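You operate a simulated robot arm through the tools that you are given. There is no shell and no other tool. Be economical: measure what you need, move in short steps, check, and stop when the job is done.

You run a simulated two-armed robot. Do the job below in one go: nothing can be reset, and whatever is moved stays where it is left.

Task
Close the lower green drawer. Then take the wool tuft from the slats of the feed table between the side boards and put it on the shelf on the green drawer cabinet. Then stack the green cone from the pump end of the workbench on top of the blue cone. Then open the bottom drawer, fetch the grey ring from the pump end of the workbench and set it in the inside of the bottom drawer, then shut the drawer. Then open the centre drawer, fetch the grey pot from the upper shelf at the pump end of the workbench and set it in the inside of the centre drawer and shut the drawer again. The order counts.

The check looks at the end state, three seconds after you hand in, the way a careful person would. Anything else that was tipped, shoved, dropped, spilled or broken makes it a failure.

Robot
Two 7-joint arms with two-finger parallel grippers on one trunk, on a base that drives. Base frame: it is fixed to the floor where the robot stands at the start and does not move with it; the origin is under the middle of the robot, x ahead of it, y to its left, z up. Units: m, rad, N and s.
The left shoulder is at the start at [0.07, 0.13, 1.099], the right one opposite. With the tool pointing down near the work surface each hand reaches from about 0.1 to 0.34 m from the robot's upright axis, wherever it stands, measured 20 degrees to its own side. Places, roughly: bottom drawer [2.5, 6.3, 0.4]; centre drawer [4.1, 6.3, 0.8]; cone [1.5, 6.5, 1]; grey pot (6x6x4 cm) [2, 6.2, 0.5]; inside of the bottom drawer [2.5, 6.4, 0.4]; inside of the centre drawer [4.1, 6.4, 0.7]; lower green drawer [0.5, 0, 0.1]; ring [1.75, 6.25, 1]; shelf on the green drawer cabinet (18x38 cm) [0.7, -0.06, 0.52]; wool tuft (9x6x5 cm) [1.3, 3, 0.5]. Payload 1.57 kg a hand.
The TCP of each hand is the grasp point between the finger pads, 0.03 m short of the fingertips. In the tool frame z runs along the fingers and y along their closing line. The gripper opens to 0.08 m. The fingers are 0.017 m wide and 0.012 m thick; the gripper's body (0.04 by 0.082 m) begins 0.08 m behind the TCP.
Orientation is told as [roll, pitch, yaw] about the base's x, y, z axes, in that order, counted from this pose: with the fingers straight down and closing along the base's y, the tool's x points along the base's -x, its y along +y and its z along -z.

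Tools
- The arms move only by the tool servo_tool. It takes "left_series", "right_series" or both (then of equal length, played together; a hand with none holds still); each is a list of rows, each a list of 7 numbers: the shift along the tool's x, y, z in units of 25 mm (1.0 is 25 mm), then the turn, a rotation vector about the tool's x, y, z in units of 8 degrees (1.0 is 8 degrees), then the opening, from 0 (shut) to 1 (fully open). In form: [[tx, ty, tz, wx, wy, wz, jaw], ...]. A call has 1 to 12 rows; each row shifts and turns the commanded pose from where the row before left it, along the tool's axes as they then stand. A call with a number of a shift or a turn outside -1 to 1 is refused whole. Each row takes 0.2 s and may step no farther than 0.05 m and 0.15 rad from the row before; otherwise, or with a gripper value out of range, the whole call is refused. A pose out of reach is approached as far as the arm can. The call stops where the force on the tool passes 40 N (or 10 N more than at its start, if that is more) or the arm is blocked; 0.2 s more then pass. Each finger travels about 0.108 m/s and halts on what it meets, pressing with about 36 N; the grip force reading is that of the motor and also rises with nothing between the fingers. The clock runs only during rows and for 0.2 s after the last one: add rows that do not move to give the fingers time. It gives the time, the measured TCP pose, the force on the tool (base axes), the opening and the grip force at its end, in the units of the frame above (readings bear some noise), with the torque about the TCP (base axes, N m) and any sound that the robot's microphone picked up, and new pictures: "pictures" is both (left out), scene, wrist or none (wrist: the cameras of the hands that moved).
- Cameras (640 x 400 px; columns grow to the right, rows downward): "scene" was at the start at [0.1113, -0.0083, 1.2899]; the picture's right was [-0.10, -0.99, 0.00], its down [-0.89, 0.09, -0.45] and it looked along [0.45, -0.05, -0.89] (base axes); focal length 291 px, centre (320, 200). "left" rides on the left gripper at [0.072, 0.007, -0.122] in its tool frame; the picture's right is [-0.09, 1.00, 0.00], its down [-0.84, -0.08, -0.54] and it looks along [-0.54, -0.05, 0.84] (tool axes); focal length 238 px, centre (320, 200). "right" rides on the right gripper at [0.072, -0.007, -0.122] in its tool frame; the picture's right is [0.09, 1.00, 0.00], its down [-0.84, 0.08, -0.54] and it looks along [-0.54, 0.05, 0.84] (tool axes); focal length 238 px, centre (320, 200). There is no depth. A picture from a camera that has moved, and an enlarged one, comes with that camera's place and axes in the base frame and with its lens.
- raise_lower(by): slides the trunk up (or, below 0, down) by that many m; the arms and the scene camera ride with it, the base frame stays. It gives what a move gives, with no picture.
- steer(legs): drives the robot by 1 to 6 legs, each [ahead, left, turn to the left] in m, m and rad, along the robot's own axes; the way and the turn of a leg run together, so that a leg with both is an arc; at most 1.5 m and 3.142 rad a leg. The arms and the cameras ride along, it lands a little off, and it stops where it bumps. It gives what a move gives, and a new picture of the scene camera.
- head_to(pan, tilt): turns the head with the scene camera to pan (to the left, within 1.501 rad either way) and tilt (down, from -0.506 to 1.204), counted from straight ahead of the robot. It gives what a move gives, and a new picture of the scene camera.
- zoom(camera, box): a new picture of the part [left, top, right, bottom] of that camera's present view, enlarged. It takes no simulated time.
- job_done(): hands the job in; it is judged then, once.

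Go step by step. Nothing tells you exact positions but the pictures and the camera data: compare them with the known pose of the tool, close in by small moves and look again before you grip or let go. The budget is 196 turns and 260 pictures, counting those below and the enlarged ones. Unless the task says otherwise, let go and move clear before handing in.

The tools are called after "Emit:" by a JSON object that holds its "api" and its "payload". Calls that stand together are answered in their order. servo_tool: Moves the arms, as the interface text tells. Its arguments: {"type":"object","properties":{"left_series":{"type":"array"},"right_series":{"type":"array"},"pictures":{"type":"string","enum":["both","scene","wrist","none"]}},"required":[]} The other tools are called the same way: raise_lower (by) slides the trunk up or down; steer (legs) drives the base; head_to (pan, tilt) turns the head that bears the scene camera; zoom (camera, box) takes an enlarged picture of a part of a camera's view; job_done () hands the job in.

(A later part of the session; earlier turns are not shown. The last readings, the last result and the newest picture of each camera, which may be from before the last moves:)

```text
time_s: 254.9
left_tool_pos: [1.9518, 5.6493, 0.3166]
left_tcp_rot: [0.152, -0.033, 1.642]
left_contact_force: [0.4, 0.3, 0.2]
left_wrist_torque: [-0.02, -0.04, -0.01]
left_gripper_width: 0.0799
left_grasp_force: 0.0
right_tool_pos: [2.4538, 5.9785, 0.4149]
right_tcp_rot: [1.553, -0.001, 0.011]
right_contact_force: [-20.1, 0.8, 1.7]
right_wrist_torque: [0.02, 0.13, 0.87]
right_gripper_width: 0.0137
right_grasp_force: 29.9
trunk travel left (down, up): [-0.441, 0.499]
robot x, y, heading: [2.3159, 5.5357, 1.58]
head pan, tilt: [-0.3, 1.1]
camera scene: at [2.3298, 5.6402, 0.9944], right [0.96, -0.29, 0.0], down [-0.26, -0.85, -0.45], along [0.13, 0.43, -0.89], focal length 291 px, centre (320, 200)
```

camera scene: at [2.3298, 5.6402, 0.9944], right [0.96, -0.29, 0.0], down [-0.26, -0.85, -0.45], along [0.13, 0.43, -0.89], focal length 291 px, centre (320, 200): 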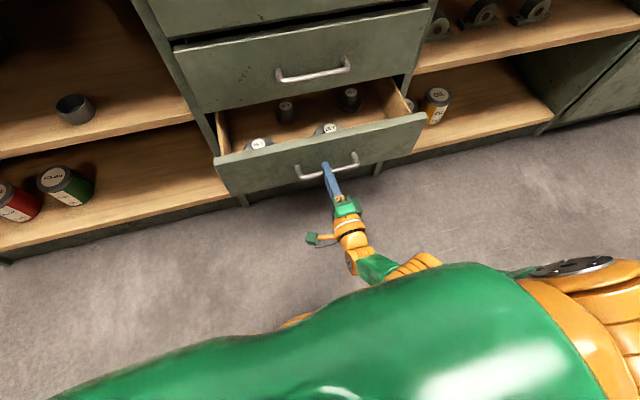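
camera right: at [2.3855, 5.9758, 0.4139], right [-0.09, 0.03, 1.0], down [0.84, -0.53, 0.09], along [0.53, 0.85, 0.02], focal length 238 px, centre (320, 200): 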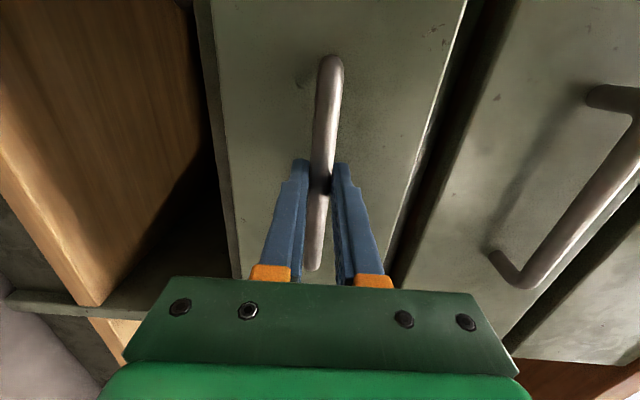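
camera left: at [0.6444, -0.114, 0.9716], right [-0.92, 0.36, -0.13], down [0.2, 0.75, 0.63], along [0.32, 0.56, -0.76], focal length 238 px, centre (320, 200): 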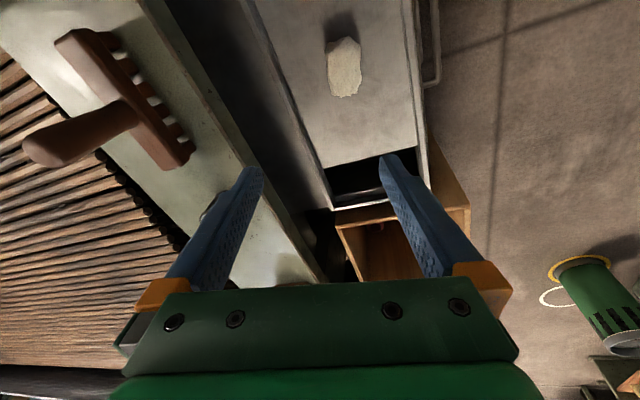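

The drawer slides; there are some small jars inside. Pulling another 0.1 m.

Emit:
{"api": "steer", "payload": {"legs": [[-0.1, -0.003, 0]]}}

Emit:
{"api": "zoom", "payload": {"camera": "scene", "box": [180, 40, 460, 215]}}

```text
time_s: 256.0
left_tool_pos: [1.9564, 5.5481, 0.3153]
left_tcp_rot: [0.153, -0.033, 1.644]
left_contact_force: [-0.8, -0.3, -0.7]
left_wrist_torque: [0.02, 0.05, 0.02]
left_gripper_width: 0.0797
left_grasp_force: 0.1
right_tool_pos: [2.4546, 5.8783, 0.4152]
right_tcp_rot: [1.554, -0.004, 0.015]
right_contact_force: [-28.5, 0.4, -1.3]
right_wrist_torque: [-0.01, 0.27, 0.37]
right_gripper_width: 0.0137
right_grasp_force: 31.1
trunk travel left (down, up): [-0.441, 0.499]
robot x, y, heading: [2.3182, 5.4294, 1.578]
head pan, tilt: [-0.3, 1.1]
camera scene: at [2.3321, 5.5403, 0.9944], right [0.96, -0.29, 0.0], down [-0.25, -0.85, -0.45], along [0.13, 0.43, -0.89], focal length 291 px, centre (320, 200)
```

scene: 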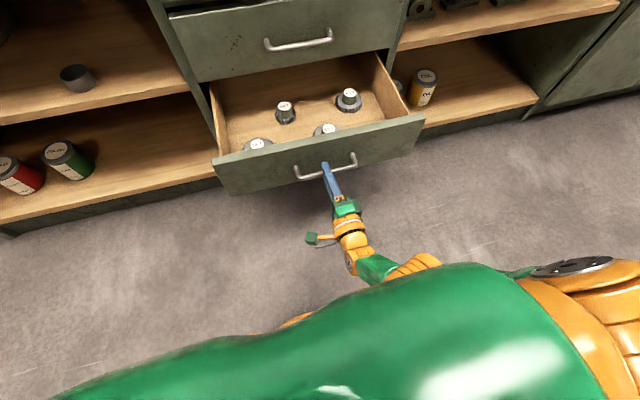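

```text
2.29 times, centred on (320, 128) of scene
camera zoom: at [2.3321, 5.5403, 0.9944], right [0.96, -0.29, 0.0], down [-0.25, -0.85, -0.45], along [0.13, 0.43, -0.89], focal length 666 px, centre (320, 366)
```

zoom: 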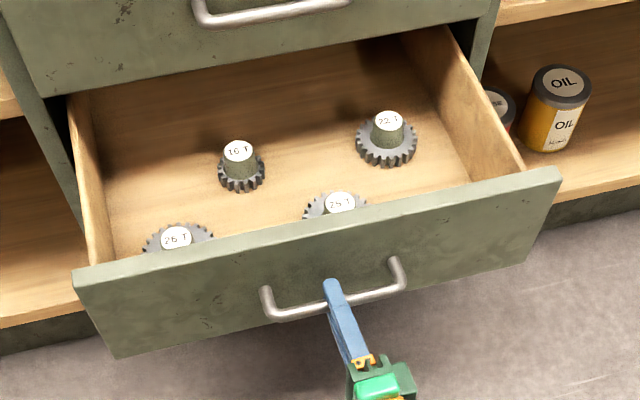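

The drawer is open 0.22 m with four gears inside and free space left. Release and back off.

Emit:
{"api": "servo_tool", "payload": {"right_series": [[0, 0, 0, 0, 0, 0, 0.5], [0, 0, 0, 0, 0, 0, 1], [0, 0, 0, 0, 0, 0, 1], [0, 0, 0, 0, 0, 0, 1]], "pictures": "none"}}

Emit:
{"api": "steer", "payload": {"legs": [[-0.12, 0, 0]]}}

```text
time_s: 257.0
left_tool_pos: [1.9574, 5.5487, 0.3177]
left_tcp_rot: [0.157, -0.033, 1.644]
left_contact_force: [0.4, -0.1, 0.0]
left_wrist_torque: [-0.01, -0.03, -0.01]
left_gripper_width: 0.0802
left_grasp_force: 0.0
right_tool_pos: [2.4563, 5.8778, 0.4153]
right_tcp_rot: [1.552, 0.002, 0.017]
right_contact_force: [-0.3, -0.3, -0.6]
right_wrist_torque: [0.0, -0.04, -0.01]
right_gripper_width: 0.0797
right_grasp_force: 0.1
trunk travel left (down, up): [-0.441, 0.499]
robot x, y, heading: [2.3172, 5.4263, 1.582]
head pan, tilt: [-0.3, 1.1]
```

```text
time_s: 258.3
left_tool_pos: [1.9576, 5.4286, 0.3175]
left_tcp_rot: [0.158, -0.034, 1.645]
left_contact_force: [-0.4, -0.1, 0.0]
left_wrist_torque: [-0.01, 0.01, 0.01]
left_gripper_width: 0.0799
left_grasp_force: 0.1
right_tool_pos: [2.4571, 5.7598, 0.416]
right_tcp_rot: [1.555, 0.003, 0.016]
right_contact_force: [-1.4, -0.4, -0.4]
right_wrist_torque: [-0.01, -0.01, 0.01]
right_gripper_width: 0.0802
right_grasp_force: 0.0
trunk travel left (down, up): [-0.441, 0.499]
robot x, y, heading: [2.3212, 5.3142, 1.577]
head pan, tilt: [-0.3, 1.1]
camera scene: at [2.3365, 5.42, 0.9944], right [0.96, -0.29, 0.0], down [-0.25, -0.85, -0.45], along [0.13, 0.44, -0.89], focal length 291 px, centre (320, 200)
```

scene: 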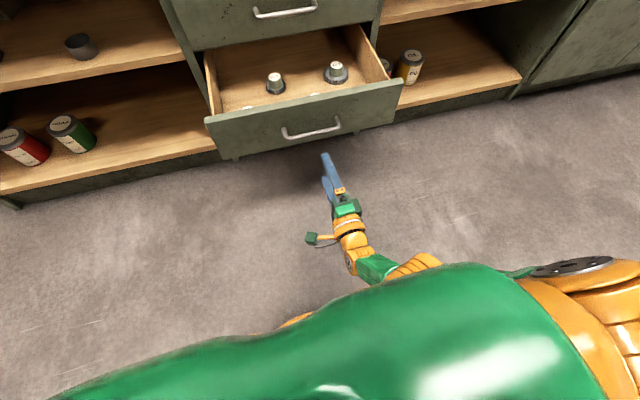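

Now I'll turn the hand back to pointing down and raise the trunk for fetching the ring.

Emit:
{"api": "servo_tool", "payload": {"right_series": [[0, 0, -1, 0, 0, -1, 1], [0, 0, -1, 0, 0, -1, 1], [0, 0, -1, 0, 0, -1, 1], [0, 0, -1, 0, 0, -1, 1], [0, 0, -1, 0, 0, -1, 1], [0, 0, -1, 0, 0, -1, 1], [0, 0, 0, 0, 0, -1, 1], [0, 0, 0, 0, 0, -1, 1], [0, 0, 0, 0, 0, -1, 1], [0, 0, 0, 0, 0, -1, 1], [0, 0, 0, 0, 0, -1, 1], [0, 0, 0, 0, 0, -0.25, 1]], "pictures": "none"}}

Emit:
{"api": "servo_tool", "payload": {"right_series": [[0, 0, 0, 0, 1, 0, 1], [0, 0, 0, 0, 1, 0, 1], [0, 0, 0, 0, 1, 0, 1], [0, 0, 0, 0, 1, 0, 1], [0, 0, 0, 0, 1, 0, 1], [0, 0, 0, 0, 1, 0, 1], [0, 0, 0, 0, 1, 0, 1], [0, 0, 0, 0, 1, 0, 1], [0, 0, 0, 0, 1, 0, 1], [0, 0, 0, 0, 1, 0, 1], [0, 0, 0, 0, 1, 0, 1], [0, 0, 0, 0, 0.15, 0, 1]], "pictures": "none"}}

Emit:
{"api": "raise_lower", "payload": {"by": 0.4}}

Emit:
{"api": "raise_lower", "payload": {"by": 0.09}}

Emit:
{"api": "steer", "payload": {"legs": [[0.15, 0.9, 0]]}}

```text
time_s: 260.9
left_tool_pos: [1.9578, 5.4281, 0.3173]
left_tcp_rot: [0.159, -0.031, 1.647]
left_contact_force: [0.0, 0.2, 0.2]
left_wrist_torque: [0.04, 0.02, 0.0]
left_gripper_width: 0.0801
left_grasp_force: 0.1
right_tool_pos: [2.4599, 5.6092, 0.4179]
right_tcp_rot: [-0.072, -1.555, 1.66]
right_contact_force: [-0.4, 0.9, -0.7]
right_wrist_torque: [0.04, -0.02, 0.01]
right_gripper_width: 0.08
right_grasp_force: 0.1
trunk travel left (down, up): [-0.441, 0.499]
robot x, y, heading: [2.3243, 5.3098, 1.58]
head pan, tilt: [-0.3, 1.1]
```

```text
time_s: 263.5
left_tool_pos: [1.9574, 5.4276, 0.3176]
left_tcp_rot: [0.157, -0.033, 1.647]
left_contact_force: [-0.6, -0.9, 0.5]
left_wrist_torque: [0.01, -0.02, 0.01]
left_gripper_width: 0.0801
left_grasp_force: 0.0
right_tool_pos: [2.4707, 5.6051, 0.4146]
right_tcp_rot: [-0.029, 0.016, 1.586]
right_contact_force: [0.0, -0.1, 0.3]
right_wrist_torque: [-0.01, -0.02, 0.0]
right_gripper_width: 0.0798
right_grasp_force: 0.1
trunk travel left (down, up): [-0.441, 0.499]
robot x, y, heading: [2.3178, 5.3114, 1.583]
head pan, tilt: [-0.3, 1.1]
```

```text
time_s: 267.3
left_tool_pos: [1.957, 5.4287, 0.7176]
left_tcp_rot: [0.159, -0.033, 1.645]
left_contact_force: [-0.7, 0.6, 0.4]
left_wrist_torque: [-0.03, 0.0, 0.02]
left_gripper_width: 0.0798
left_grasp_force: 0.1
right_tool_pos: [2.4715, 5.6097, 0.8171]
right_tcp_rot: [-0.027, 0.005, 1.588]
right_contact_force: [-0.4, 0.5, -0.2]
right_wrist_torque: [-0.01, -0.03, -0.02]
right_gripper_width: 0.08
right_grasp_force: 0.0
trunk travel left (down, up): [-0.841, 0.099]
robot x, y, heading: [2.3228, 5.3132, 1.58]
head pan, tilt: [-0.3, 1.1]
```

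```text
time_s: 268.6
left_tool_pos: [1.9585, 5.4272, 0.8084]
left_tcp_rot: [0.158, -0.033, 1.645]
left_contact_force: [0.1, 0.0, 0.5]
left_wrist_torque: [0.01, -0.03, -0.01]
left_gripper_width: 0.08
left_grasp_force: 0.0
right_tool_pos: [2.472, 5.6088, 0.9068]
right_tcp_rot: [-0.027, 0.003, 1.587]
right_contact_force: [-0.4, -0.9, -0.3]
right_wrist_torque: [0.05, 0.02, 0.02]
right_gripper_width: 0.08
right_grasp_force: 0.0
trunk travel left (down, up): [-0.931, 0.009]
robot x, y, heading: [2.3215, 5.3125, 1.581]
head pan, tilt: [-0.3, 1.1]
```

```text
time_s: 273.3
left_tool_pos: [1.0595, 5.5572, 0.8078]
left_tcp_rot: [0.159, -0.032, 1.661]
left_contact_force: [-0.2, -0.7, 0.8]
left_wrist_torque: [0.0, 0.02, 0.0]
left_gripper_width: 0.0799
left_grasp_force: 0.1
right_tool_pos: [1.5699, 5.7453, 0.9066]
right_tcp_rot: [-0.025, 0.004, 1.602]
right_contact_force: [1.1, 0.5, -0.4]
right_wrist_torque: [0.02, -0.02, -0.01]
right_gripper_width: 0.08
right_grasp_force: 0.0
trunk travel left (down, up): [-0.931, 0.009]
robot x, y, heading: [1.4215, 5.4461, 1.593]
head pan, tilt: [-0.3, 1.1]
camera scene: at [1.4393, 5.555, 1.4843], right [0.96, -0.27, 0.0], down [-0.24, -0.86, -0.45], along [0.12, 0.44, -0.89], focal length 291 px, centre (320, 200)
```

scene: 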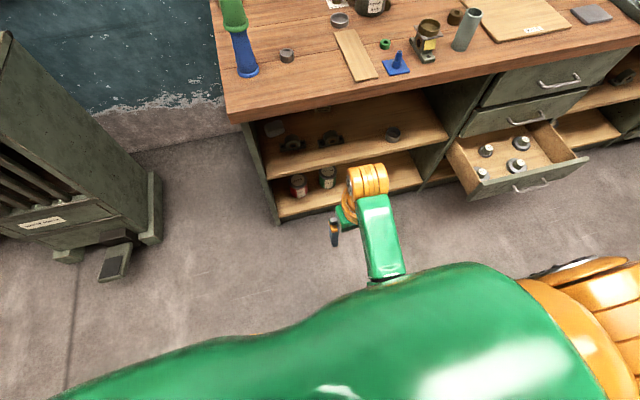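

Raise the right hand above bench height, then drive up to the bench.

Emit:
{"api": "servo_tool", "payload": {"right_series": [[0, 0, -1, 0, 0, 0, 1], [0, 0, -1, 0, 0, 0, 1], [0, 0, -1, 0, 0, 0, 1], [0, 0, -1, 0, 0, 0, 1], [-0.6, 0, -1, 0, 0, 0, 1], [-0.6, 0, -1, 0, 0, 0, 1], [-0.6, 0, 0, 0, 0, 0, 1], [-0.6, 0, 0, 0, 0, 0, 1]], "pictures": "none"}}

Emit:
{"api": "steer", "payload": {"legs": [[0.4, 0, -0.022]]}}

Emit:
{"api": "servo_tool", "payload": {"right_series": [[0, 0, 0, 0, 0, 0, 1]], "pictures": "wrist"}}

```text
time_s: 274.0
left_tool_pos: [1.0587, 5.557, 0.8072]
left_tcp_rot: [0.16, -0.033, 1.663]
left_contact_force: [-0.2, 0.3, 0.4]
left_wrist_torque: [-0.02, 0.0, 0.0]
left_gripper_width: 0.0801
left_grasp_force: 0.1
right_tool_pos: [1.6323, 5.7455, 0.952]
right_tcp_rot: [-0.201, 0.015, 1.582]
right_contact_force: [0.0, -0.5, 0.0]
right_wrist_torque: [-0.01, 0.01, 0.0]
right_gripper_width: 0.0799
right_grasp_force: 0.0
right hand out of reach, approached as far as the arm can: row 2, 3
trunk travel left (down, up): [-0.931, 0.009]
robot x, y, heading: [1.4235, 5.4441, 1.594]
head pan, tilt: [-0.3, 1.1]
stopped in row 3 (right hand): the arm was blocked; the commanded pose is now the measured one
```

```text
time_s: 276.5
left_tool_pos: [1.0568, 5.9623, 0.8083]
left_tcp_rot: [0.159, -0.035, 1.634]
left_contact_force: [0.7, -0.1, -0.4]
left_wrist_torque: [0.0, 0.0, -0.03]
left_gripper_width: 0.0798
left_grasp_force: 0.1
right_tool_pos: [1.6347, 6.1342, 0.9523]
right_tcp_rot: [-0.201, 0.016, 1.558]
right_contact_force: [-0.3, 0.9, 0.4]
right_wrist_torque: [0.03, 0.03, 0.0]
right_gripper_width: 0.0803
right_grasp_force: 0.1
trunk travel left (down, up): [-0.931, 0.009]
robot x, y, heading: [1.4192, 5.8443, 1.568]
head pan, tilt: [-0.3, 1.1]
camera scene: at [1.4367, 5.9489, 1.4845], right [0.95, -0.3, 0.0], down [-0.27, -0.85, -0.46], along [0.14, 0.43, -0.89], focal length 291 px, centre (320, 200)
```

scene: 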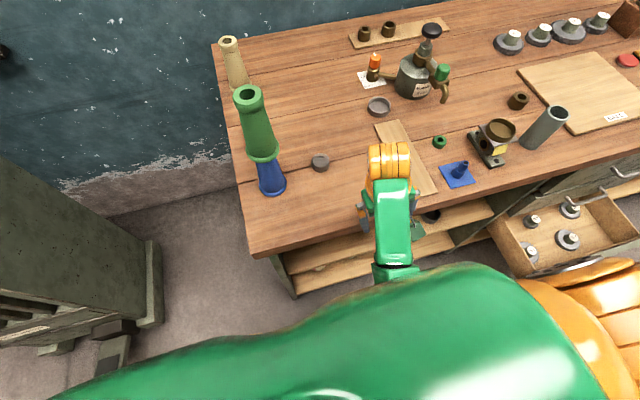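

```text
time_s: 276.9
left_tool_pos: [1.0566, 5.9628, 0.8076]
left_tcp_rot: [0.158, -0.032, 1.633]
left_contact_force: [0.4, 0.0, 0.3]
left_wrist_torque: [-0.01, 0.0, 0.0]
left_gripper_width: 0.0797
left_grasp_force: 0.1
right_tool_pos: [1.6364, 6.1351, 0.9528]
right_tcp_rot: [-0.203, 0.015, 1.556]
right_contact_force: [0.2, -0.3, -1.1]
right_wrist_torque: [-0.01, -0.03, -0.02]
right_gripper_width: 0.0798
right_grasp_force: 0.1
trunk travel left (down, up): [-0.931, 0.009]
robot x, y, heading: [1.421, 5.841, 1.567]
head pan, tilt: [-0.3, 1.1]
camera right: at [1.6167, 6.0651, 1.0746], right [-0.98, -0.08, -0.2], down [-0.17, 0.85, 0.5], along [0.13, 0.52, -0.84], focal length 238 px, centre (320, 200)
```

right: 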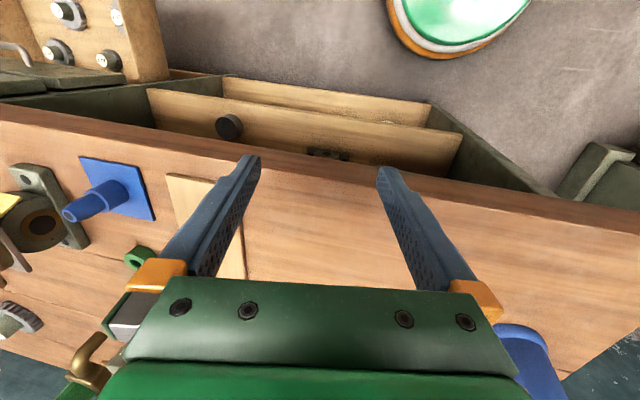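

The hand got tilted and low near the bench edge because the arm can't rise that close in. I'll back off, then extend forward and up together while levelling.

Emit:
{"api": "steer", "payload": {"legs": [[-0.15, 0, 0]]}}

Emit:
{"api": "servo_tool", "payload": {"right_series": [[-1, 0, 0, 0, 0, 0, 1], [-1, 0, 0, 0, 0, 0, 1], [-1, 0, 0, -0.7, 0, 0, 1], [-1, 0, 0, -0.7, 0, 0, 1], [-0.5, 0, -1, 0, 0, 0, 1], [-0.5, 0, -1, 0, 0, 0, 1], [0, 0, -1, 0, 0, 0, 1], [0, 0, -1, 0, 0, 0, 1]], "pictures": "none"}}

```text
time_s: 278.3
left_tool_pos: [1.0573, 5.814, 0.8064]
left_tcp_rot: [0.16, -0.031, 1.633]
left_contact_force: [0.0, -0.4, -0.5]
left_wrist_torque: [-0.02, 0.0, -0.01]
left_gripper_width: 0.08
left_grasp_force: 0.0
right_tool_pos: [1.6344, 5.9869, 0.9504]
right_tcp_rot: [-0.203, 0.019, 1.556]
right_contact_force: [0.0, 1.2, 0.5]
right_wrist_torque: [0.02, -0.04, -0.03]
right_gripper_width: 0.0799
right_grasp_force: 0.1
trunk travel left (down, up): [-0.931, 0.009]
robot x, y, heading: [1.4155, 5.6918, 1.566]
head pan, tilt: [-0.3, 1.1]
camera scene: at [1.4364, 5.8033, 1.484], right [0.95, -0.3, 0.0], down [-0.27, -0.85, -0.45], along [0.14, 0.43, -0.89], focal length 291 px, centre (320, 200)
```

scene: 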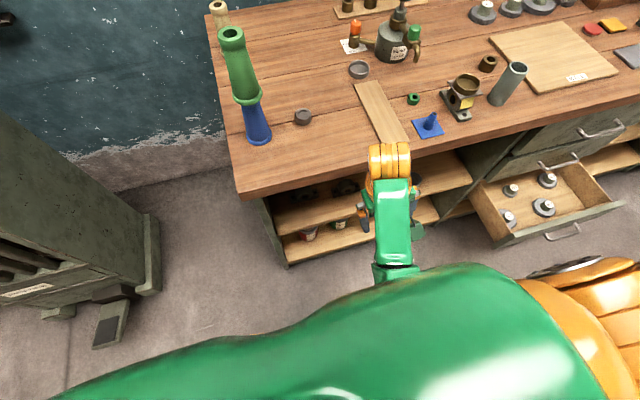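

```text
time_s: 280.1
left_tool_pos: [1.0562, 5.8127, 0.8082]
left_tcp_rot: [0.158, -0.033, 1.632]
left_contact_force: [-0.3, 0.9, 0.5]
left_wrist_torque: [-0.05, 0.0, 0.01]
left_gripper_width: 0.0798
left_grasp_force: 0.0
right_tool_pos: [1.6369, 6.1088, 1.0511]
right_tcp_rot: [-0.008, 0.017, 1.554]
right_contact_force: [0.1, 0.9, -0.3]
right_wrist_torque: [0.0, -0.02, -0.01]
right_gripper_width: 0.0797
right_grasp_force: 0.1
trunk travel left (down, up): [-0.931, 0.009]
robot x, y, heading: [1.42, 5.6908, 1.569]
head pan, tilt: [-0.3, 1.1]
```

Now level at (1.637, 6.109, 1.05). I'll come forward 0.12 m and look at the ring from the wrist camera.

Emit:
{"api": "steer", "payload": {"legs": [[0.12, 0, 0]]}}

Emit:
{"api": "servo_tool", "payload": {"right_series": [[0, 0.6, 0, 0, 0, 0, 1], [0, 0.6, 0, 0, 0, 0, 1], [0, 0, 0, 0, 0, 0, 1]], "pictures": "wrist"}}

```text
time_s: 281.3
left_tool_pos: [1.057, 5.9268, 0.8091]
left_tcp_rot: [0.157, -0.036, 1.633]
left_contact_force: [-1.3, -0.1, 0.1]
left_wrist_torque: [0.02, -0.02, -0.01]
left_gripper_width: 0.08
left_grasp_force: 0.1
right_tool_pos: [1.6357, 6.2262, 1.0516]
right_tcp_rot: [-0.006, 0.013, 1.556]
right_contact_force: [0.2, 0.0, -0.3]
right_wrist_torque: [0.02, 0.0, 0.0]
right_gripper_width: 0.0801
right_grasp_force: 0.1
trunk travel left (down, up): [-0.931, 0.009]
robot x, y, heading: [1.4171, 5.8091, 1.567]
head pan, tilt: [-0.3, 1.1]
camera scene: at [1.4363, 5.914, 1.4847], right [0.95, -0.3, 0.0], down [-0.26, -0.85, -0.46], along [0.13, 0.44, -0.89], focal length 291 px, centre (320, 200)
```

scene: 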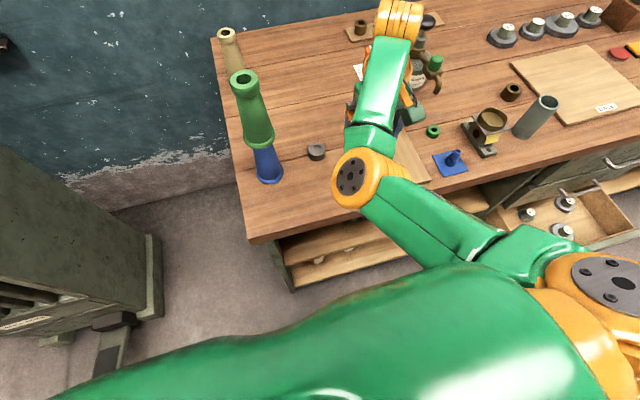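

```text
time_s: 282.1
left_tool_pos: [1.0565, 5.9306, 0.8083]
left_tcp_rot: [0.161, -0.034, 1.633]
left_contact_force: [0.2, 0.0, -0.8]
left_wrist_torque: [-0.01, 0.02, 0.0]
left_gripper_width: 0.0803
left_grasp_force: 0.1
right_tool_pos: [1.6073, 6.2302, 1.0499]
right_tcp_rot: [-0.007, 0.017, 1.557]
right_contact_force: [-0.2, 0.0, -0.6]
right_wrist_torque: [-0.02, 0.0, 0.0]
right_gripper_width: 0.0801
right_grasp_force: 0.3
trunk travel left (down, up): [-0.931, 0.009]
robot x, y, heading: [1.4188, 5.8099, 1.571]
head pan, tilt: [-0.3, 1.1]
camera right: at [1.6124, 6.1603, 1.1744], right [-1.0, -0.08, 0.0], down [-0.07, 0.85, 0.53], along [-0.04, 0.53, -0.85], focal length 238 px, centre (320, 200)
```

right: 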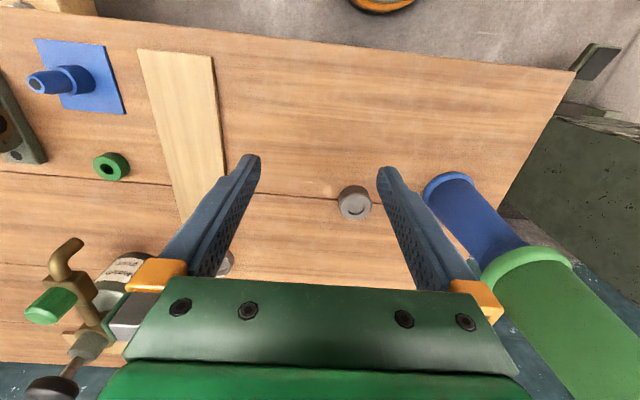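

Ring at about (1.557, 6.32). I'll drive 5 cm closer and shift over it at this height.

Emit:
{"api": "steer", "payload": {"legs": [[0.045, 0, 0]]}}

Emit:
{"api": "servo_tool", "payload": {"right_series": [[-0.6, 0.7, 0, 0, 0, 0, 1], [-0.6, 0.7, 0, 0, 0, 0, 1], [-0.6, 0.6, 0, 0, 0, 0, 1], [0, 0, 0, 0, 0, 0, 1]], "pictures": "both"}}

```text
time_s: 283.0
left_tool_pos: [1.0559, 5.9704, 0.8074]
left_tcp_rot: [0.159, -0.04, 1.635]
left_contact_force: [0.2, -1.2, 0.6]
left_wrist_torque: [0.04, 0.0, -0.02]
left_gripper_width: 0.08
left_grasp_force: 0.1
right_tool_pos: [1.6073, 6.2691, 1.0538]
right_tcp_rot: [-0.007, 0.009, 1.558]
right_contact_force: [-0.5, -0.7, 0.8]
right_wrist_torque: [0.1, -0.02, 0.0]
right_gripper_width: 0.0802
right_grasp_force: 0.0
trunk travel left (down, up): [-0.931, 0.009]
robot x, y, heading: [1.4195, 5.8568, 1.572]
head pan, tilt: [-0.3, 1.1]
camera scene: at [1.4364, 5.9535, 1.4851], right [0.96, -0.3, 0.0], down [-0.26, -0.85, -0.46], along [0.13, 0.44, -0.89], focal length 291 px, centre (320, 200)
```

scene: 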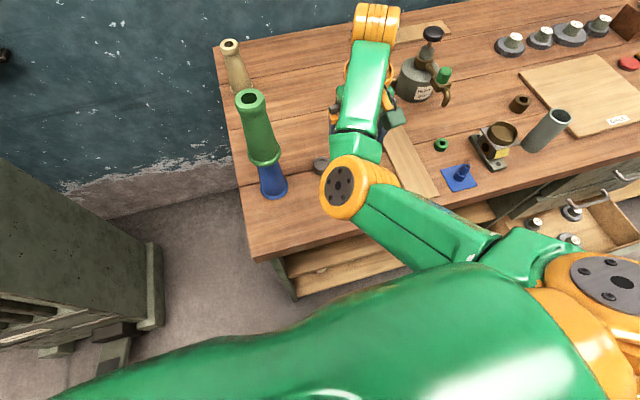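

```text
time_s: 284.0
left_tool_pos: [1.0563, 5.9748, 0.8084]
left_tcp_rot: [0.159, -0.032, 1.634]
left_contact_force: [0.0, -0.2, -0.1]
left_wrist_torque: [0.02, -0.01, 0.0]
left_gripper_width: 0.0798
left_grasp_force: 0.1
right_tool_pos: [1.5596, 6.3203, 1.0497]
right_tcp_rot: [-0.007, 0.018, 1.554]
right_contact_force: [-0.1, -0.1, 0.1]
right_wrist_torque: [-0.04, -0.01, -0.03]
right_gripper_width: 0.08
right_grasp_force: 0.1
trunk travel left (down, up): [-0.931, 0.009]
robot x, y, heading: [1.4207, 5.854, 1.571]
head pan, tilt: [-0.3, 1.1]
camera scene: at [1.4365, 5.9645, 1.4842], right [0.96, -0.3, 0.0], down [-0.26, -0.85, -0.45], along [0.13, 0.43, -0.89], focal length 291 px, centre (320, 200)
camera right: at [1.5629, 6.2504, 1.1742], right [-1.0, -0.08, -0.01], down [-0.07, 0.85, 0.53], along [-0.04, 0.53, -0.85], focal length 238 px, centre (320, 200)
```

scene: 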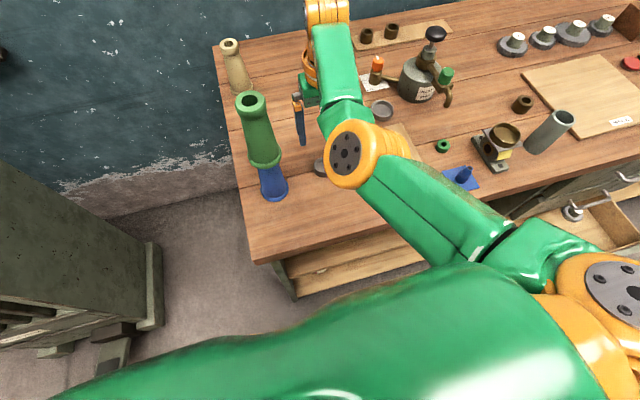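
right: 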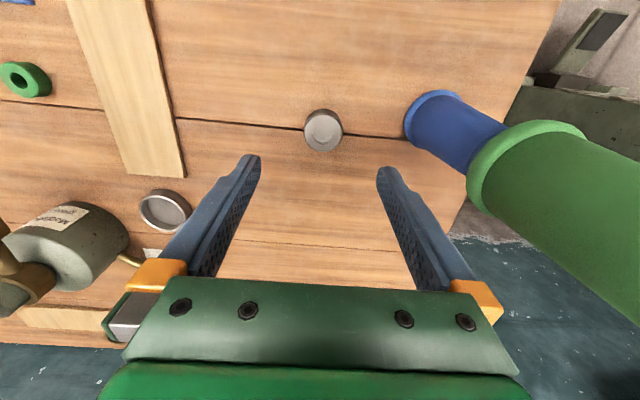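

Ring is at (1.555, 6.317). Fine-align and descend to z≈0.965 for a look.

Emit:
{"api": "servo_tool", "payload": {"right_series": [[0.13, 0.18, 0.6, 0, 0, 0, 1], [0, 0, 1, 0, 0, 0, 1], [0, 0, 1, 0, 0, 0, 1], [0, 0, 0.8, 0, 0, 0, 1], [0, 0, 0, 0, 0, 0, 1]], "pictures": "both"}}

```text
time_s: 285.2
left_tool_pos: [1.0559, 5.9753, 0.8073]
left_tcp_rot: [0.16, -0.033, 1.636]
left_contact_force: [0.2, 0.0, 0.2]
left_wrist_torque: [-0.01, 0.0, -0.02]
left_gripper_width: 0.0801
left_grasp_force: 0.1
right_tool_pos: [1.5547, 6.317, 0.9623]
right_tcp_rot: [-0.007, 0.016, 1.557]
right_contact_force: [-0.2, 0.9, 0.3]
right_wrist_torque: [-0.02, 0.01, 0.03]
right_gripper_width: 0.0798
right_grasp_force: 0.1
trunk travel left (down, up): [-0.931, 0.009]
robot x, y, heading: [1.4171, 5.8547, 1.575]
head pan, tilt: [-0.3, 1.1]
camera scene: at [1.4363, 5.9635, 1.4843], right [0.96, -0.3, 0.0], down [-0.26, -0.85, -0.45], along [0.13, 0.43, -0.89], focal length 291 px, centre (320, 200)
camera right: at [1.5589, 6.2462, 1.0881], right [-1.0, -0.08, 0.0], down [-0.07, 0.85, 0.53], along [-0.04, 0.53, -0.85], focal length 238 px, centre (320, 200)
```

scene: 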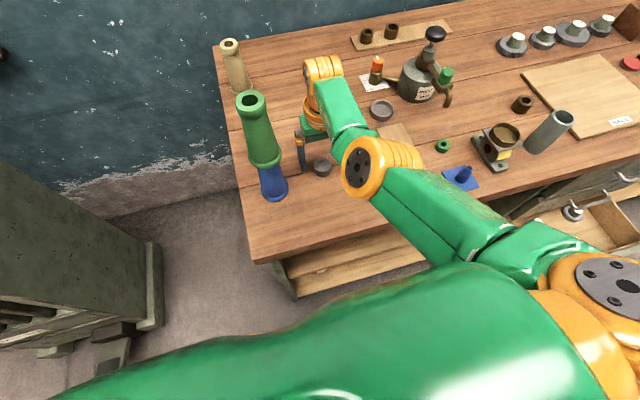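
right: 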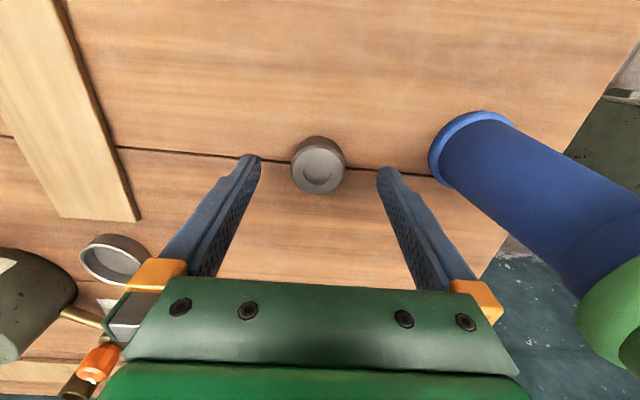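

Exactly aligned. Last 1.6 cm down, then close.

Emit:
{"api": "servo_tool", "payload": {"right_series": [[0, 0, 0.4, 0, 0, 0, 1], [0, 0, 0.25, 0, 0, 0, 1], [0, 0, 0, 0, 0, 0, 0.7], [0, 0, 0, 0, 0, 0, 0.5], [0, 0, 0, 0, 0, 0, 0.3], [0, 0, 0, 0, 0, 0, 0], [0, 0, 0, 0, 0, 0, 0]], "pictures": "wrist"}}

```text
time_s: 286.8
left_tool_pos: [1.0565, 5.9754, 0.8084]
left_tcp_rot: [0.158, -0.034, 1.637]
left_contact_force: [-0.3, 0.8, 0.5]
left_wrist_torque: [0.0, -0.02, -0.02]
left_gripper_width: 0.0801
left_grasp_force: 0.1
right_tool_pos: [1.5538, 6.3154, 0.9479]
right_tcp_rot: [-0.006, 0.018, 1.555]
right_contact_force: [-0.4, -0.5, 0.0]
right_wrist_torque: [0.02, -0.01, -0.03]
right_gripper_width: 0.041
right_grasp_force: 36.4
trunk travel left (down, up): [-0.931, 0.009]
robot x, y, heading: [1.4201, 5.8562, 1.57]
head pan, tilt: [-0.3, 1.1]
camera right: at [1.5587, 6.2455, 1.0727], right [-1.0, -0.08, 0.0], down [-0.07, 0.85, 0.53], along [-0.04, 0.53, -0.85], focal length 238 px, centre (320, 200)
```

right: 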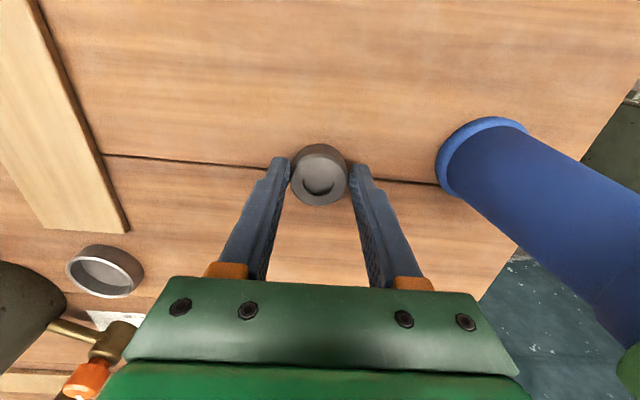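

Gripped at 41 mm. Lift 10 cm and zoom on the held part to be sure.

Emit:
{"api": "servo_tool", "payload": {"right_series": [[0, 0, -0.8, 0, 0, 0, 0], [0, 0, -1, 0, 0, 0, 0], [0, 0, -1, 0, 0, 0, 0], [0, 0, -1, 0, 0, 0, 0], [0, 0, 0, 0, 0, 0, 0]], "pictures": "none"}}

Emit:
{"api": "zoom", "payload": {"camera": "right", "box": [270, 120, 366, 220]}}

```text
time_s: 288.0
left_tool_pos: [1.0571, 5.975, 0.8082]
left_tcp_rot: [0.161, -0.035, 1.636]
left_contact_force: [-0.5, 0.5, 0.2]
left_wrist_torque: [0.02, -0.03, 0.0]
left_gripper_width: 0.0799
left_grasp_force: 0.1
right_tool_pos: [1.5535, 6.3185, 1.0436]
right_tcp_rot: [-0.007, 0.017, 1.559]
right_contact_force: [-0.2, 0.4, -1.4]
right_wrist_torque: [-0.03, 0.01, -0.02]
right_gripper_width: 0.0407
right_grasp_force: 36.0
trunk travel left (down, up): [-0.931, 0.009]
robot x, y, heading: [1.4158, 5.8525, 1.568]
head pan, tilt: [-0.3, 1.1]
```

```text
4.00 times, centred on (318, 170) of right
camera zoom: at [1.5581, 6.2479, 1.1678], right [-1.0, -0.08, 0.0], down [-0.07, 0.85, 0.53], along [-0.04, 0.53, -0.85], focal length 953 px, centre (328, 320)
```

zoom: 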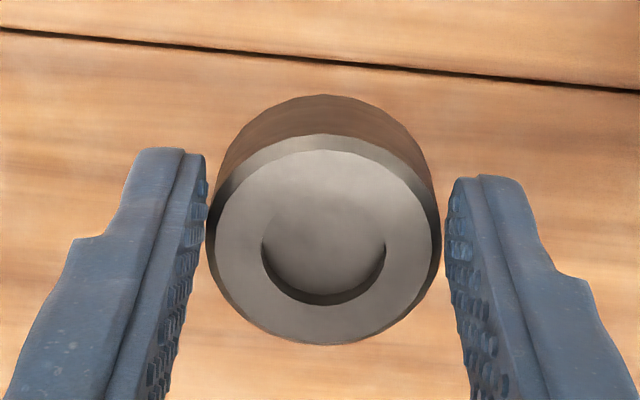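

It's the thick grey ring, same size as the green one. I'll carry it to the drawer: back off, strafe right, aiming at the free spot at (2.60, 6.02).

Emit:
{"api": "steer", "payload": {"legs": [[-0.3, 0, 0.003], [0, -1.045, 0]]}}

Emit:
{"api": "servo_tool", "payload": {"right_series": [[0, 0, 0, 0, 0, 0, 0]], "pictures": "wrist"}}

```text
time_s: 295.0
left_tool_pos: [2.0883, 5.6728, 0.8074]
left_tcp_rot: [0.16, -0.034, 1.626]
left_contact_force: [-0.9, 0.1, 0.5]
left_wrist_torque: [-0.01, 0.01, 0.03]
left_gripper_width: 0.0801
left_grasp_force: 0.0
right_tool_pos: [2.587, 6.0117, 1.0426]
right_tcp_rot: [-0.007, 0.018, 1.551]
right_contact_force: [0.5, 0.3, -1.4]
right_wrist_torque: [-0.01, -0.02, -0.03]
right_gripper_width: 0.0411
right_grasp_force: 36.6
trunk travel left (down, up): [-0.931, 0.009]
robot x, y, heading: [2.4494, 5.5506, 1.563]
head pan, tilt: [-0.3, 1.1]
camera scene: at [2.4674, 5.6586, 1.4843], right [0.95, -0.3, 0.0], down [-0.27, -0.85, -0.45], along [0.14, 0.43, -0.89], focal length 291 px, centre (320, 200)
```

scene: 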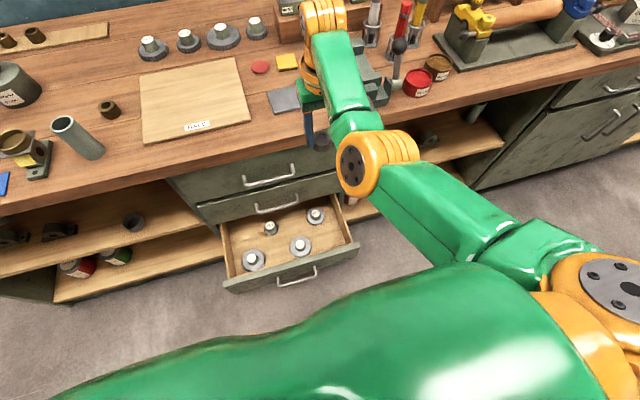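

```text
time_s: 295.4
left_tool_pos: [2.088, 5.6738, 0.8075]
left_tcp_rot: [0.161, -0.033, 1.626]
left_contact_force: [-0.1, 1.1, -0.4]
left_wrist_torque: [0.0, 0.0, 0.0]
left_gripper_width: 0.0802
left_grasp_force: 0.0
right_tool_pos: [2.5877, 6.012, 1.0428]
right_tcp_rot: [-0.008, 0.018, 1.55]
right_contact_force: [-1.0, -0.8, -1.9]
right_wrist_torque: [-0.03, -0.01, -0.01]
right_gripper_width: 0.0411
right_grasp_force: 35.9
trunk travel left (down, up): [-0.931, 0.009]
robot x, y, heading: [2.445, 5.5485, 1.56]
head pan, tilt: [-0.3, 1.1]
camera right: at [2.5925, 5.9414, 1.1675], right [-1.0, -0.07, 0.0], down [-0.06, 0.85, 0.53], along [-0.03, 0.53, -0.85], focal length 238 px, centre (320, 200)
```

right: 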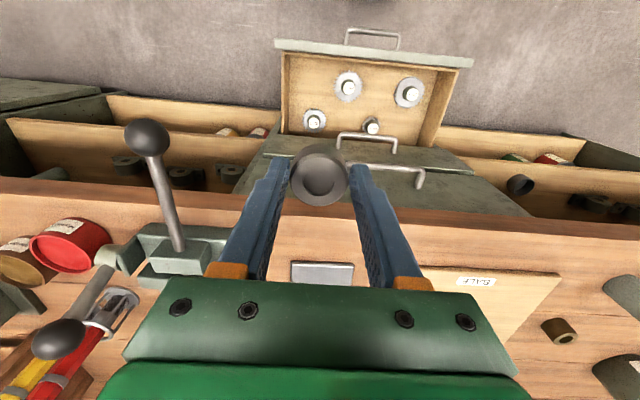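

I can see the free spot beside the right wall. Shift to (2.612, 6.024) and lower 0.4 m.

Emit:
{"api": "servo_tool", "payload": {"right_series": [[-0.25, -0.5, 0, 0, 0, 0, 0], [-0.25, -0.46, 0, 0, 0, 0, 0], [0, 0, 0, 0, 0, 0, 0]], "pictures": "none"}}

Emit:
{"api": "raise_lower", "payload": {"by": -0.4}}

Emit:
{"api": "servo_tool", "payload": {"right_series": [[0, 0, 0, 0, 0, 0, 0]], "pictures": "both"}}

```text
time_s: 296.2
left_tool_pos: [2.0887, 5.6725, 0.8076]
left_tcp_rot: [0.159, -0.034, 1.628]
left_contact_force: [0.0, 0.2, 1.1]
left_wrist_torque: [0.0, -0.01, 0.0]
left_gripper_width: 0.0799
left_grasp_force: 0.1
right_tool_pos: [2.6116, 6.0234, 1.041]
right_tcp_rot: [-0.008, 0.016, 1.551]
right_contact_force: [0.0, 0.2, -2.7]
right_wrist_torque: [-0.03, -0.03, 0.02]
right_gripper_width: 0.0411
right_grasp_force: 36.2
trunk travel left (down, up): [-0.931, 0.009]
robot x, y, heading: [2.4508, 5.5509, 1.561]
head pan, tilt: [-0.3, 1.1]
```

```text
time_s: 300.0
left_tool_pos: [2.0883, 5.6735, 0.4076]
left_tcp_rot: [0.159, -0.033, 1.629]
left_contact_force: [-0.3, -0.5, 0.3]
left_wrist_torque: [-0.03, -0.04, -0.02]
left_gripper_width: 0.08
left_grasp_force: 0.0
right_tool_pos: [2.6117, 6.0238, 0.6431]
right_tcp_rot: [-0.005, 0.017, 1.55]
right_contact_force: [0.0, 0.4, -1.8]
right_wrist_torque: [0.0, -0.01, 0.02]
right_gripper_width: 0.0409
right_grasp_force: 35.5
trunk travel left (down, up): [-0.531, 0.409]
robot x, y, heading: [2.4499, 5.5479, 1.564]
head pan, tilt: [-0.3, 1.1]
```

```text
time_s: 300.4
left_tool_pos: [2.0884, 5.6729, 0.4076]
left_tcp_rot: [0.16, -0.033, 1.627]
left_contact_force: [-1.6, -0.2, 0.6]
left_wrist_torque: [-0.02, 0.01, 0.0]
left_gripper_width: 0.0799
left_grasp_force: 0.1
right_tool_pos: [2.6112, 6.0227, 0.6419]
right_tcp_rot: [-0.007, 0.018, 1.549]
right_contact_force: [0.4, -0.8, -1.4]
right_wrist_torque: [-0.03, 0.01, 0.01]
right_gripper_width: 0.041
right_grasp_force: 36.3
trunk travel left (down, up): [-0.531, 0.409]
robot x, y, heading: [2.4501, 5.549, 1.563]
head pan, tilt: [-0.3, 1.1]
camera scene: at [2.4684, 5.6584, 1.0843], right [0.95, -0.3, 0.0], down [-0.27, -0.85, -0.45], along [0.14, 0.43, -0.89], focal length 291 px, centre (320, 200)
camera right: at [2.6165, 5.9535, 0.767], right [-1.0, -0.07, 0.0], down [-0.06, 0.85, 0.53], along [-0.03, 0.53, -0.85], focal length 238 px, centre (320, 200)
```

scene: 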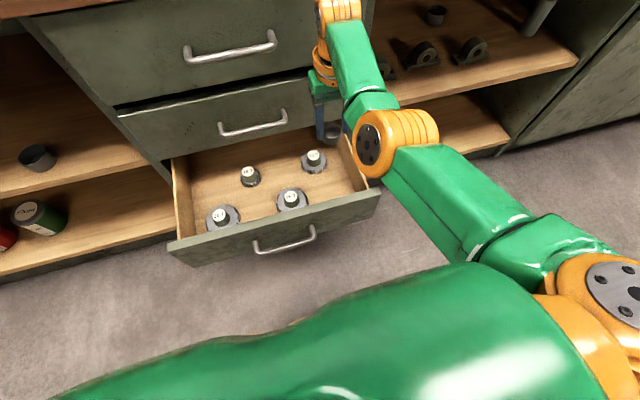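
right: 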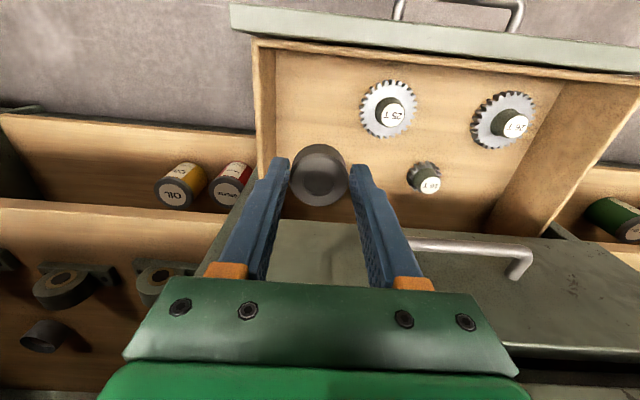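

Clear column down to the drawer floor. Lower 0.21 m and check.

Emit:
{"api": "raise_lower", "payload": {"by": -0.21}}

Emit:
{"api": "servo_tool", "payload": {"right_series": [[0, 0, 0, 0, 0, 0, 0]], "pictures": "both"}}

```text
time_s: 302.7
left_tool_pos: [2.0888, 5.6719, 0.1982]
left_tcp_rot: [0.158, -0.035, 1.629]
left_contact_force: [0.4, -1.0, 0.3]
left_wrist_torque: [-0.01, -0.02, -0.03]
left_gripper_width: 0.0798
left_grasp_force: 0.0
right_tool_pos: [2.6123, 6.0241, 0.4339]
right_tcp_rot: [-0.007, 0.019, 1.549]
right_contact_force: [-0.3, -0.2, -1.5]
right_wrist_torque: [0.01, -0.02, -0.01]
right_gripper_width: 0.0412
right_grasp_force: 36.3
trunk travel left (down, up): [-0.321, 0.619]
robot x, y, heading: [2.4519, 5.5506, 1.56]
head pan, tilt: [-0.3, 1.1]
```

```text
time_s: 303.1
left_tool_pos: [2.088, 5.6721, 0.1972]
left_tcp_rot: [0.16, -0.033, 1.627]
left_contact_force: [-0.2, 0.5, -0.5]
left_wrist_torque: [0.01, 0.01, 0.04]
left_gripper_width: 0.0799
left_grasp_force: 0.2
right_tool_pos: [2.6131, 6.0239, 0.4317]
right_tcp_rot: [-0.006, 0.019, 1.551]
right_contact_force: [-0.5, 0.1, -1.4]
right_wrist_torque: [-0.03, -0.01, 0.01]
right_gripper_width: 0.0409
right_grasp_force: 36.1
trunk travel left (down, up): [-0.321, 0.619]
robot x, y, heading: [2.4489, 5.5504, 1.558]
head pan, tilt: [-0.3, 1.1]
camera scene: at [2.4684, 5.6582, 0.8743], right [0.95, -0.3, 0.0], down [-0.27, -0.85, -0.45], along [0.14, 0.43, -0.89], focal length 291 px, centre (320, 200)
camera right: at [2.6165, 5.9534, 0.5571], right [-1.0, -0.07, 0.0], down [-0.06, 0.85, 0.53], along [-0.03, 0.53, -0.85], focal length 238 px, centre (320, 200)
```

scene: 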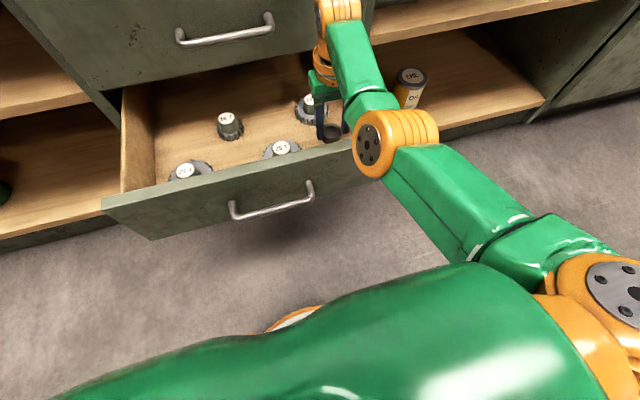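
right: 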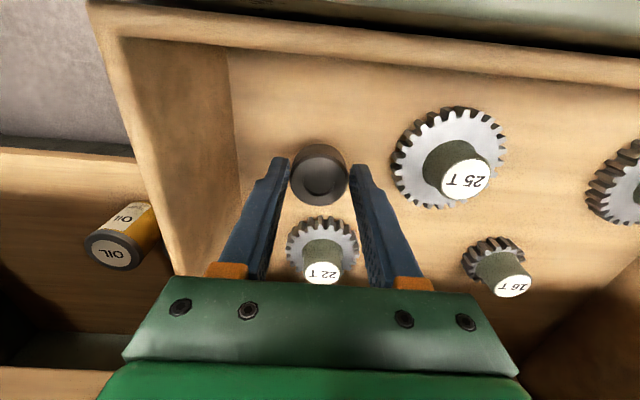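

Emit:
{"api": "zoom", "payload": {"camera": "scene", "box": [260, 60, 500, 210]}}

```text
2.67 times, centred on (380, 135) of scene
camera zoom: at [2.4684, 5.6582, 0.8743], right [0.95, -0.3, 0.0], down [-0.27, -0.85, -0.45], along [0.14, 0.43, -0.89], focal length 777 px, centre (160, 373)
```

zoom: 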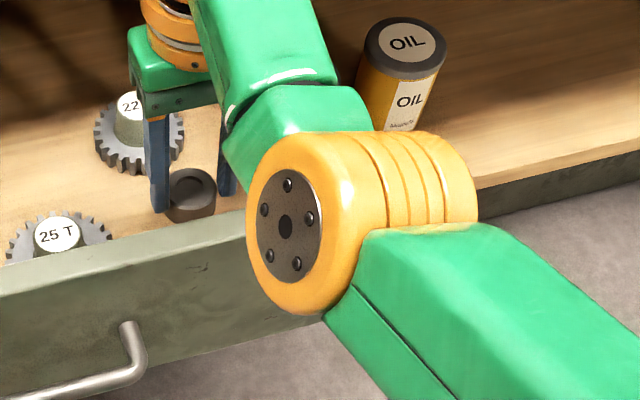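

The elbow is just in front of the drawer's front panel, so I'll lower the hand with the arm rather than the trunk, in small steps until contact.

Emit:
{"api": "servo_tool", "payload": {"right_series": [[0, 0, 0.4, 0, 0, 0, 0], [0, 0, 0.4, 0, 0, 0, 0], [0, 0, 0.3, 0, 0, 0, 0], [0, 0, 0, 0, 0, 0, 0]], "pictures": "both"}}

```text
time_s: 304.1
left_tool_pos: [2.0892, 5.6741, 0.1969]
left_tcp_rot: [0.159, -0.034, 1.627]
left_contact_force: [-0.8, -0.5, 0.3]
left_wrist_torque: [-0.03, -0.01, -0.04]
left_gripper_width: 0.0801
left_grasp_force: 0.0
right_tool_pos: [2.6128, 6.0233, 0.4063]
right_tcp_rot: [-0.008, 0.017, 1.551]
right_contact_force: [-1.0, -0.4, -1.0]
right_wrist_torque: [0.02, 0.04, 0.01]
right_gripper_width: 0.041
right_grasp_force: 36.3
trunk travel left (down, up): [-0.321, 0.619]
robot x, y, heading: [2.4492, 5.5508, 1.563]
head pan, tilt: [-0.3, 1.1]
camera scene: at [2.4683, 5.6579, 0.8743], right [0.95, -0.3, 0.0], down [-0.27, -0.85, -0.45], along [0.14, 0.43, -0.89], focal length 291 px, centre (320, 200)
camera right: at [2.6169, 5.9533, 0.5298], right [-1.0, -0.07, -0.01], down [-0.06, 0.85, 0.53], along [-0.03, 0.53, -0.85], focal length 238 px, centre (320, 200)
```

scene: 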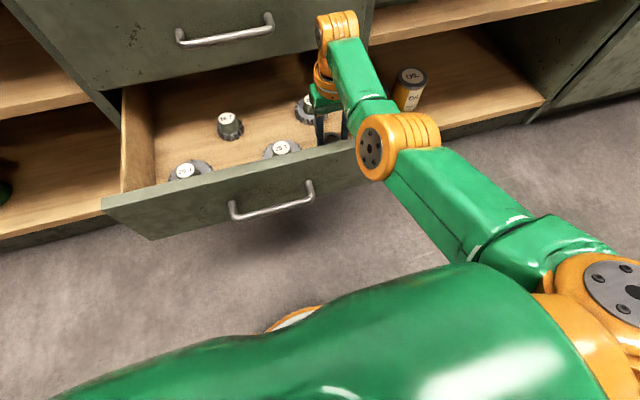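
right: 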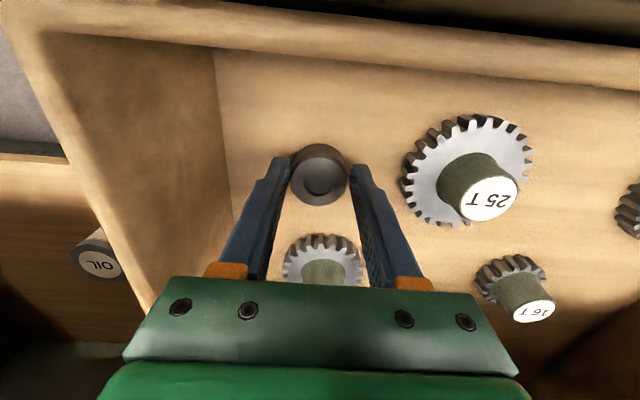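

Emit:
{"api": "servo_tool", "payload": {"right_series": [[0, 0, 0.3, 0, 0, 0, 0], [0, 0, 0.3, 0, 0, 0, 0], [0, 0, 0.2, 0, 0, 0, 0], [0, 0, 0, 0, 0, 0, 0]], "pictures": "wrist"}}

```text
time_s: 305.1
left_tool_pos: [2.0882, 5.6724, 0.1977]
left_tcp_rot: [0.158, -0.039, 1.625]
left_contact_force: [0.4, -0.3, 0.1]
left_wrist_torque: [0.0, 0.02, 0.02]
left_gripper_width: 0.0803
left_grasp_force: 0.0
right_tool_pos: [2.6125, 6.022, 0.3892]
right_tcp_rot: [-0.009, 0.01, 1.547]
right_contact_force: [2.3, 0.1, 27.5]
right_wrist_torque: [0.48, 0.11, -0.06]
right_gripper_width: 0.0414
right_grasp_force: 36.2
trunk travel left (down, up): [-0.321, 0.619]
robot x, y, heading: [2.4518, 5.5466, 1.562]
head pan, tilt: [-0.3, 1.1]
camera right: at [2.6162, 5.9506, 0.5131], right [-1.0, -0.07, -0.01], down [-0.06, 0.84, 0.53], along [-0.03, 0.53, -0.85], focal length 238 px, centre (320, 200)
```

right: 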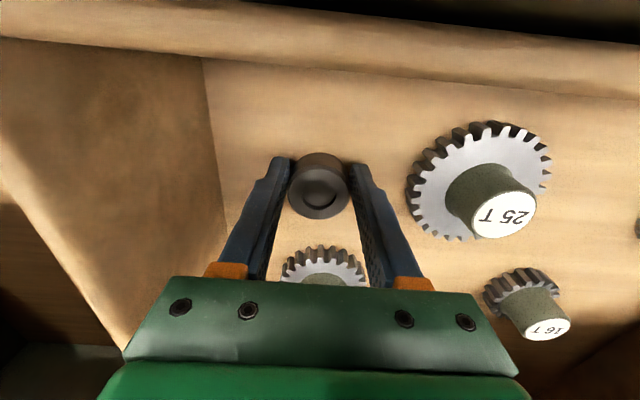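

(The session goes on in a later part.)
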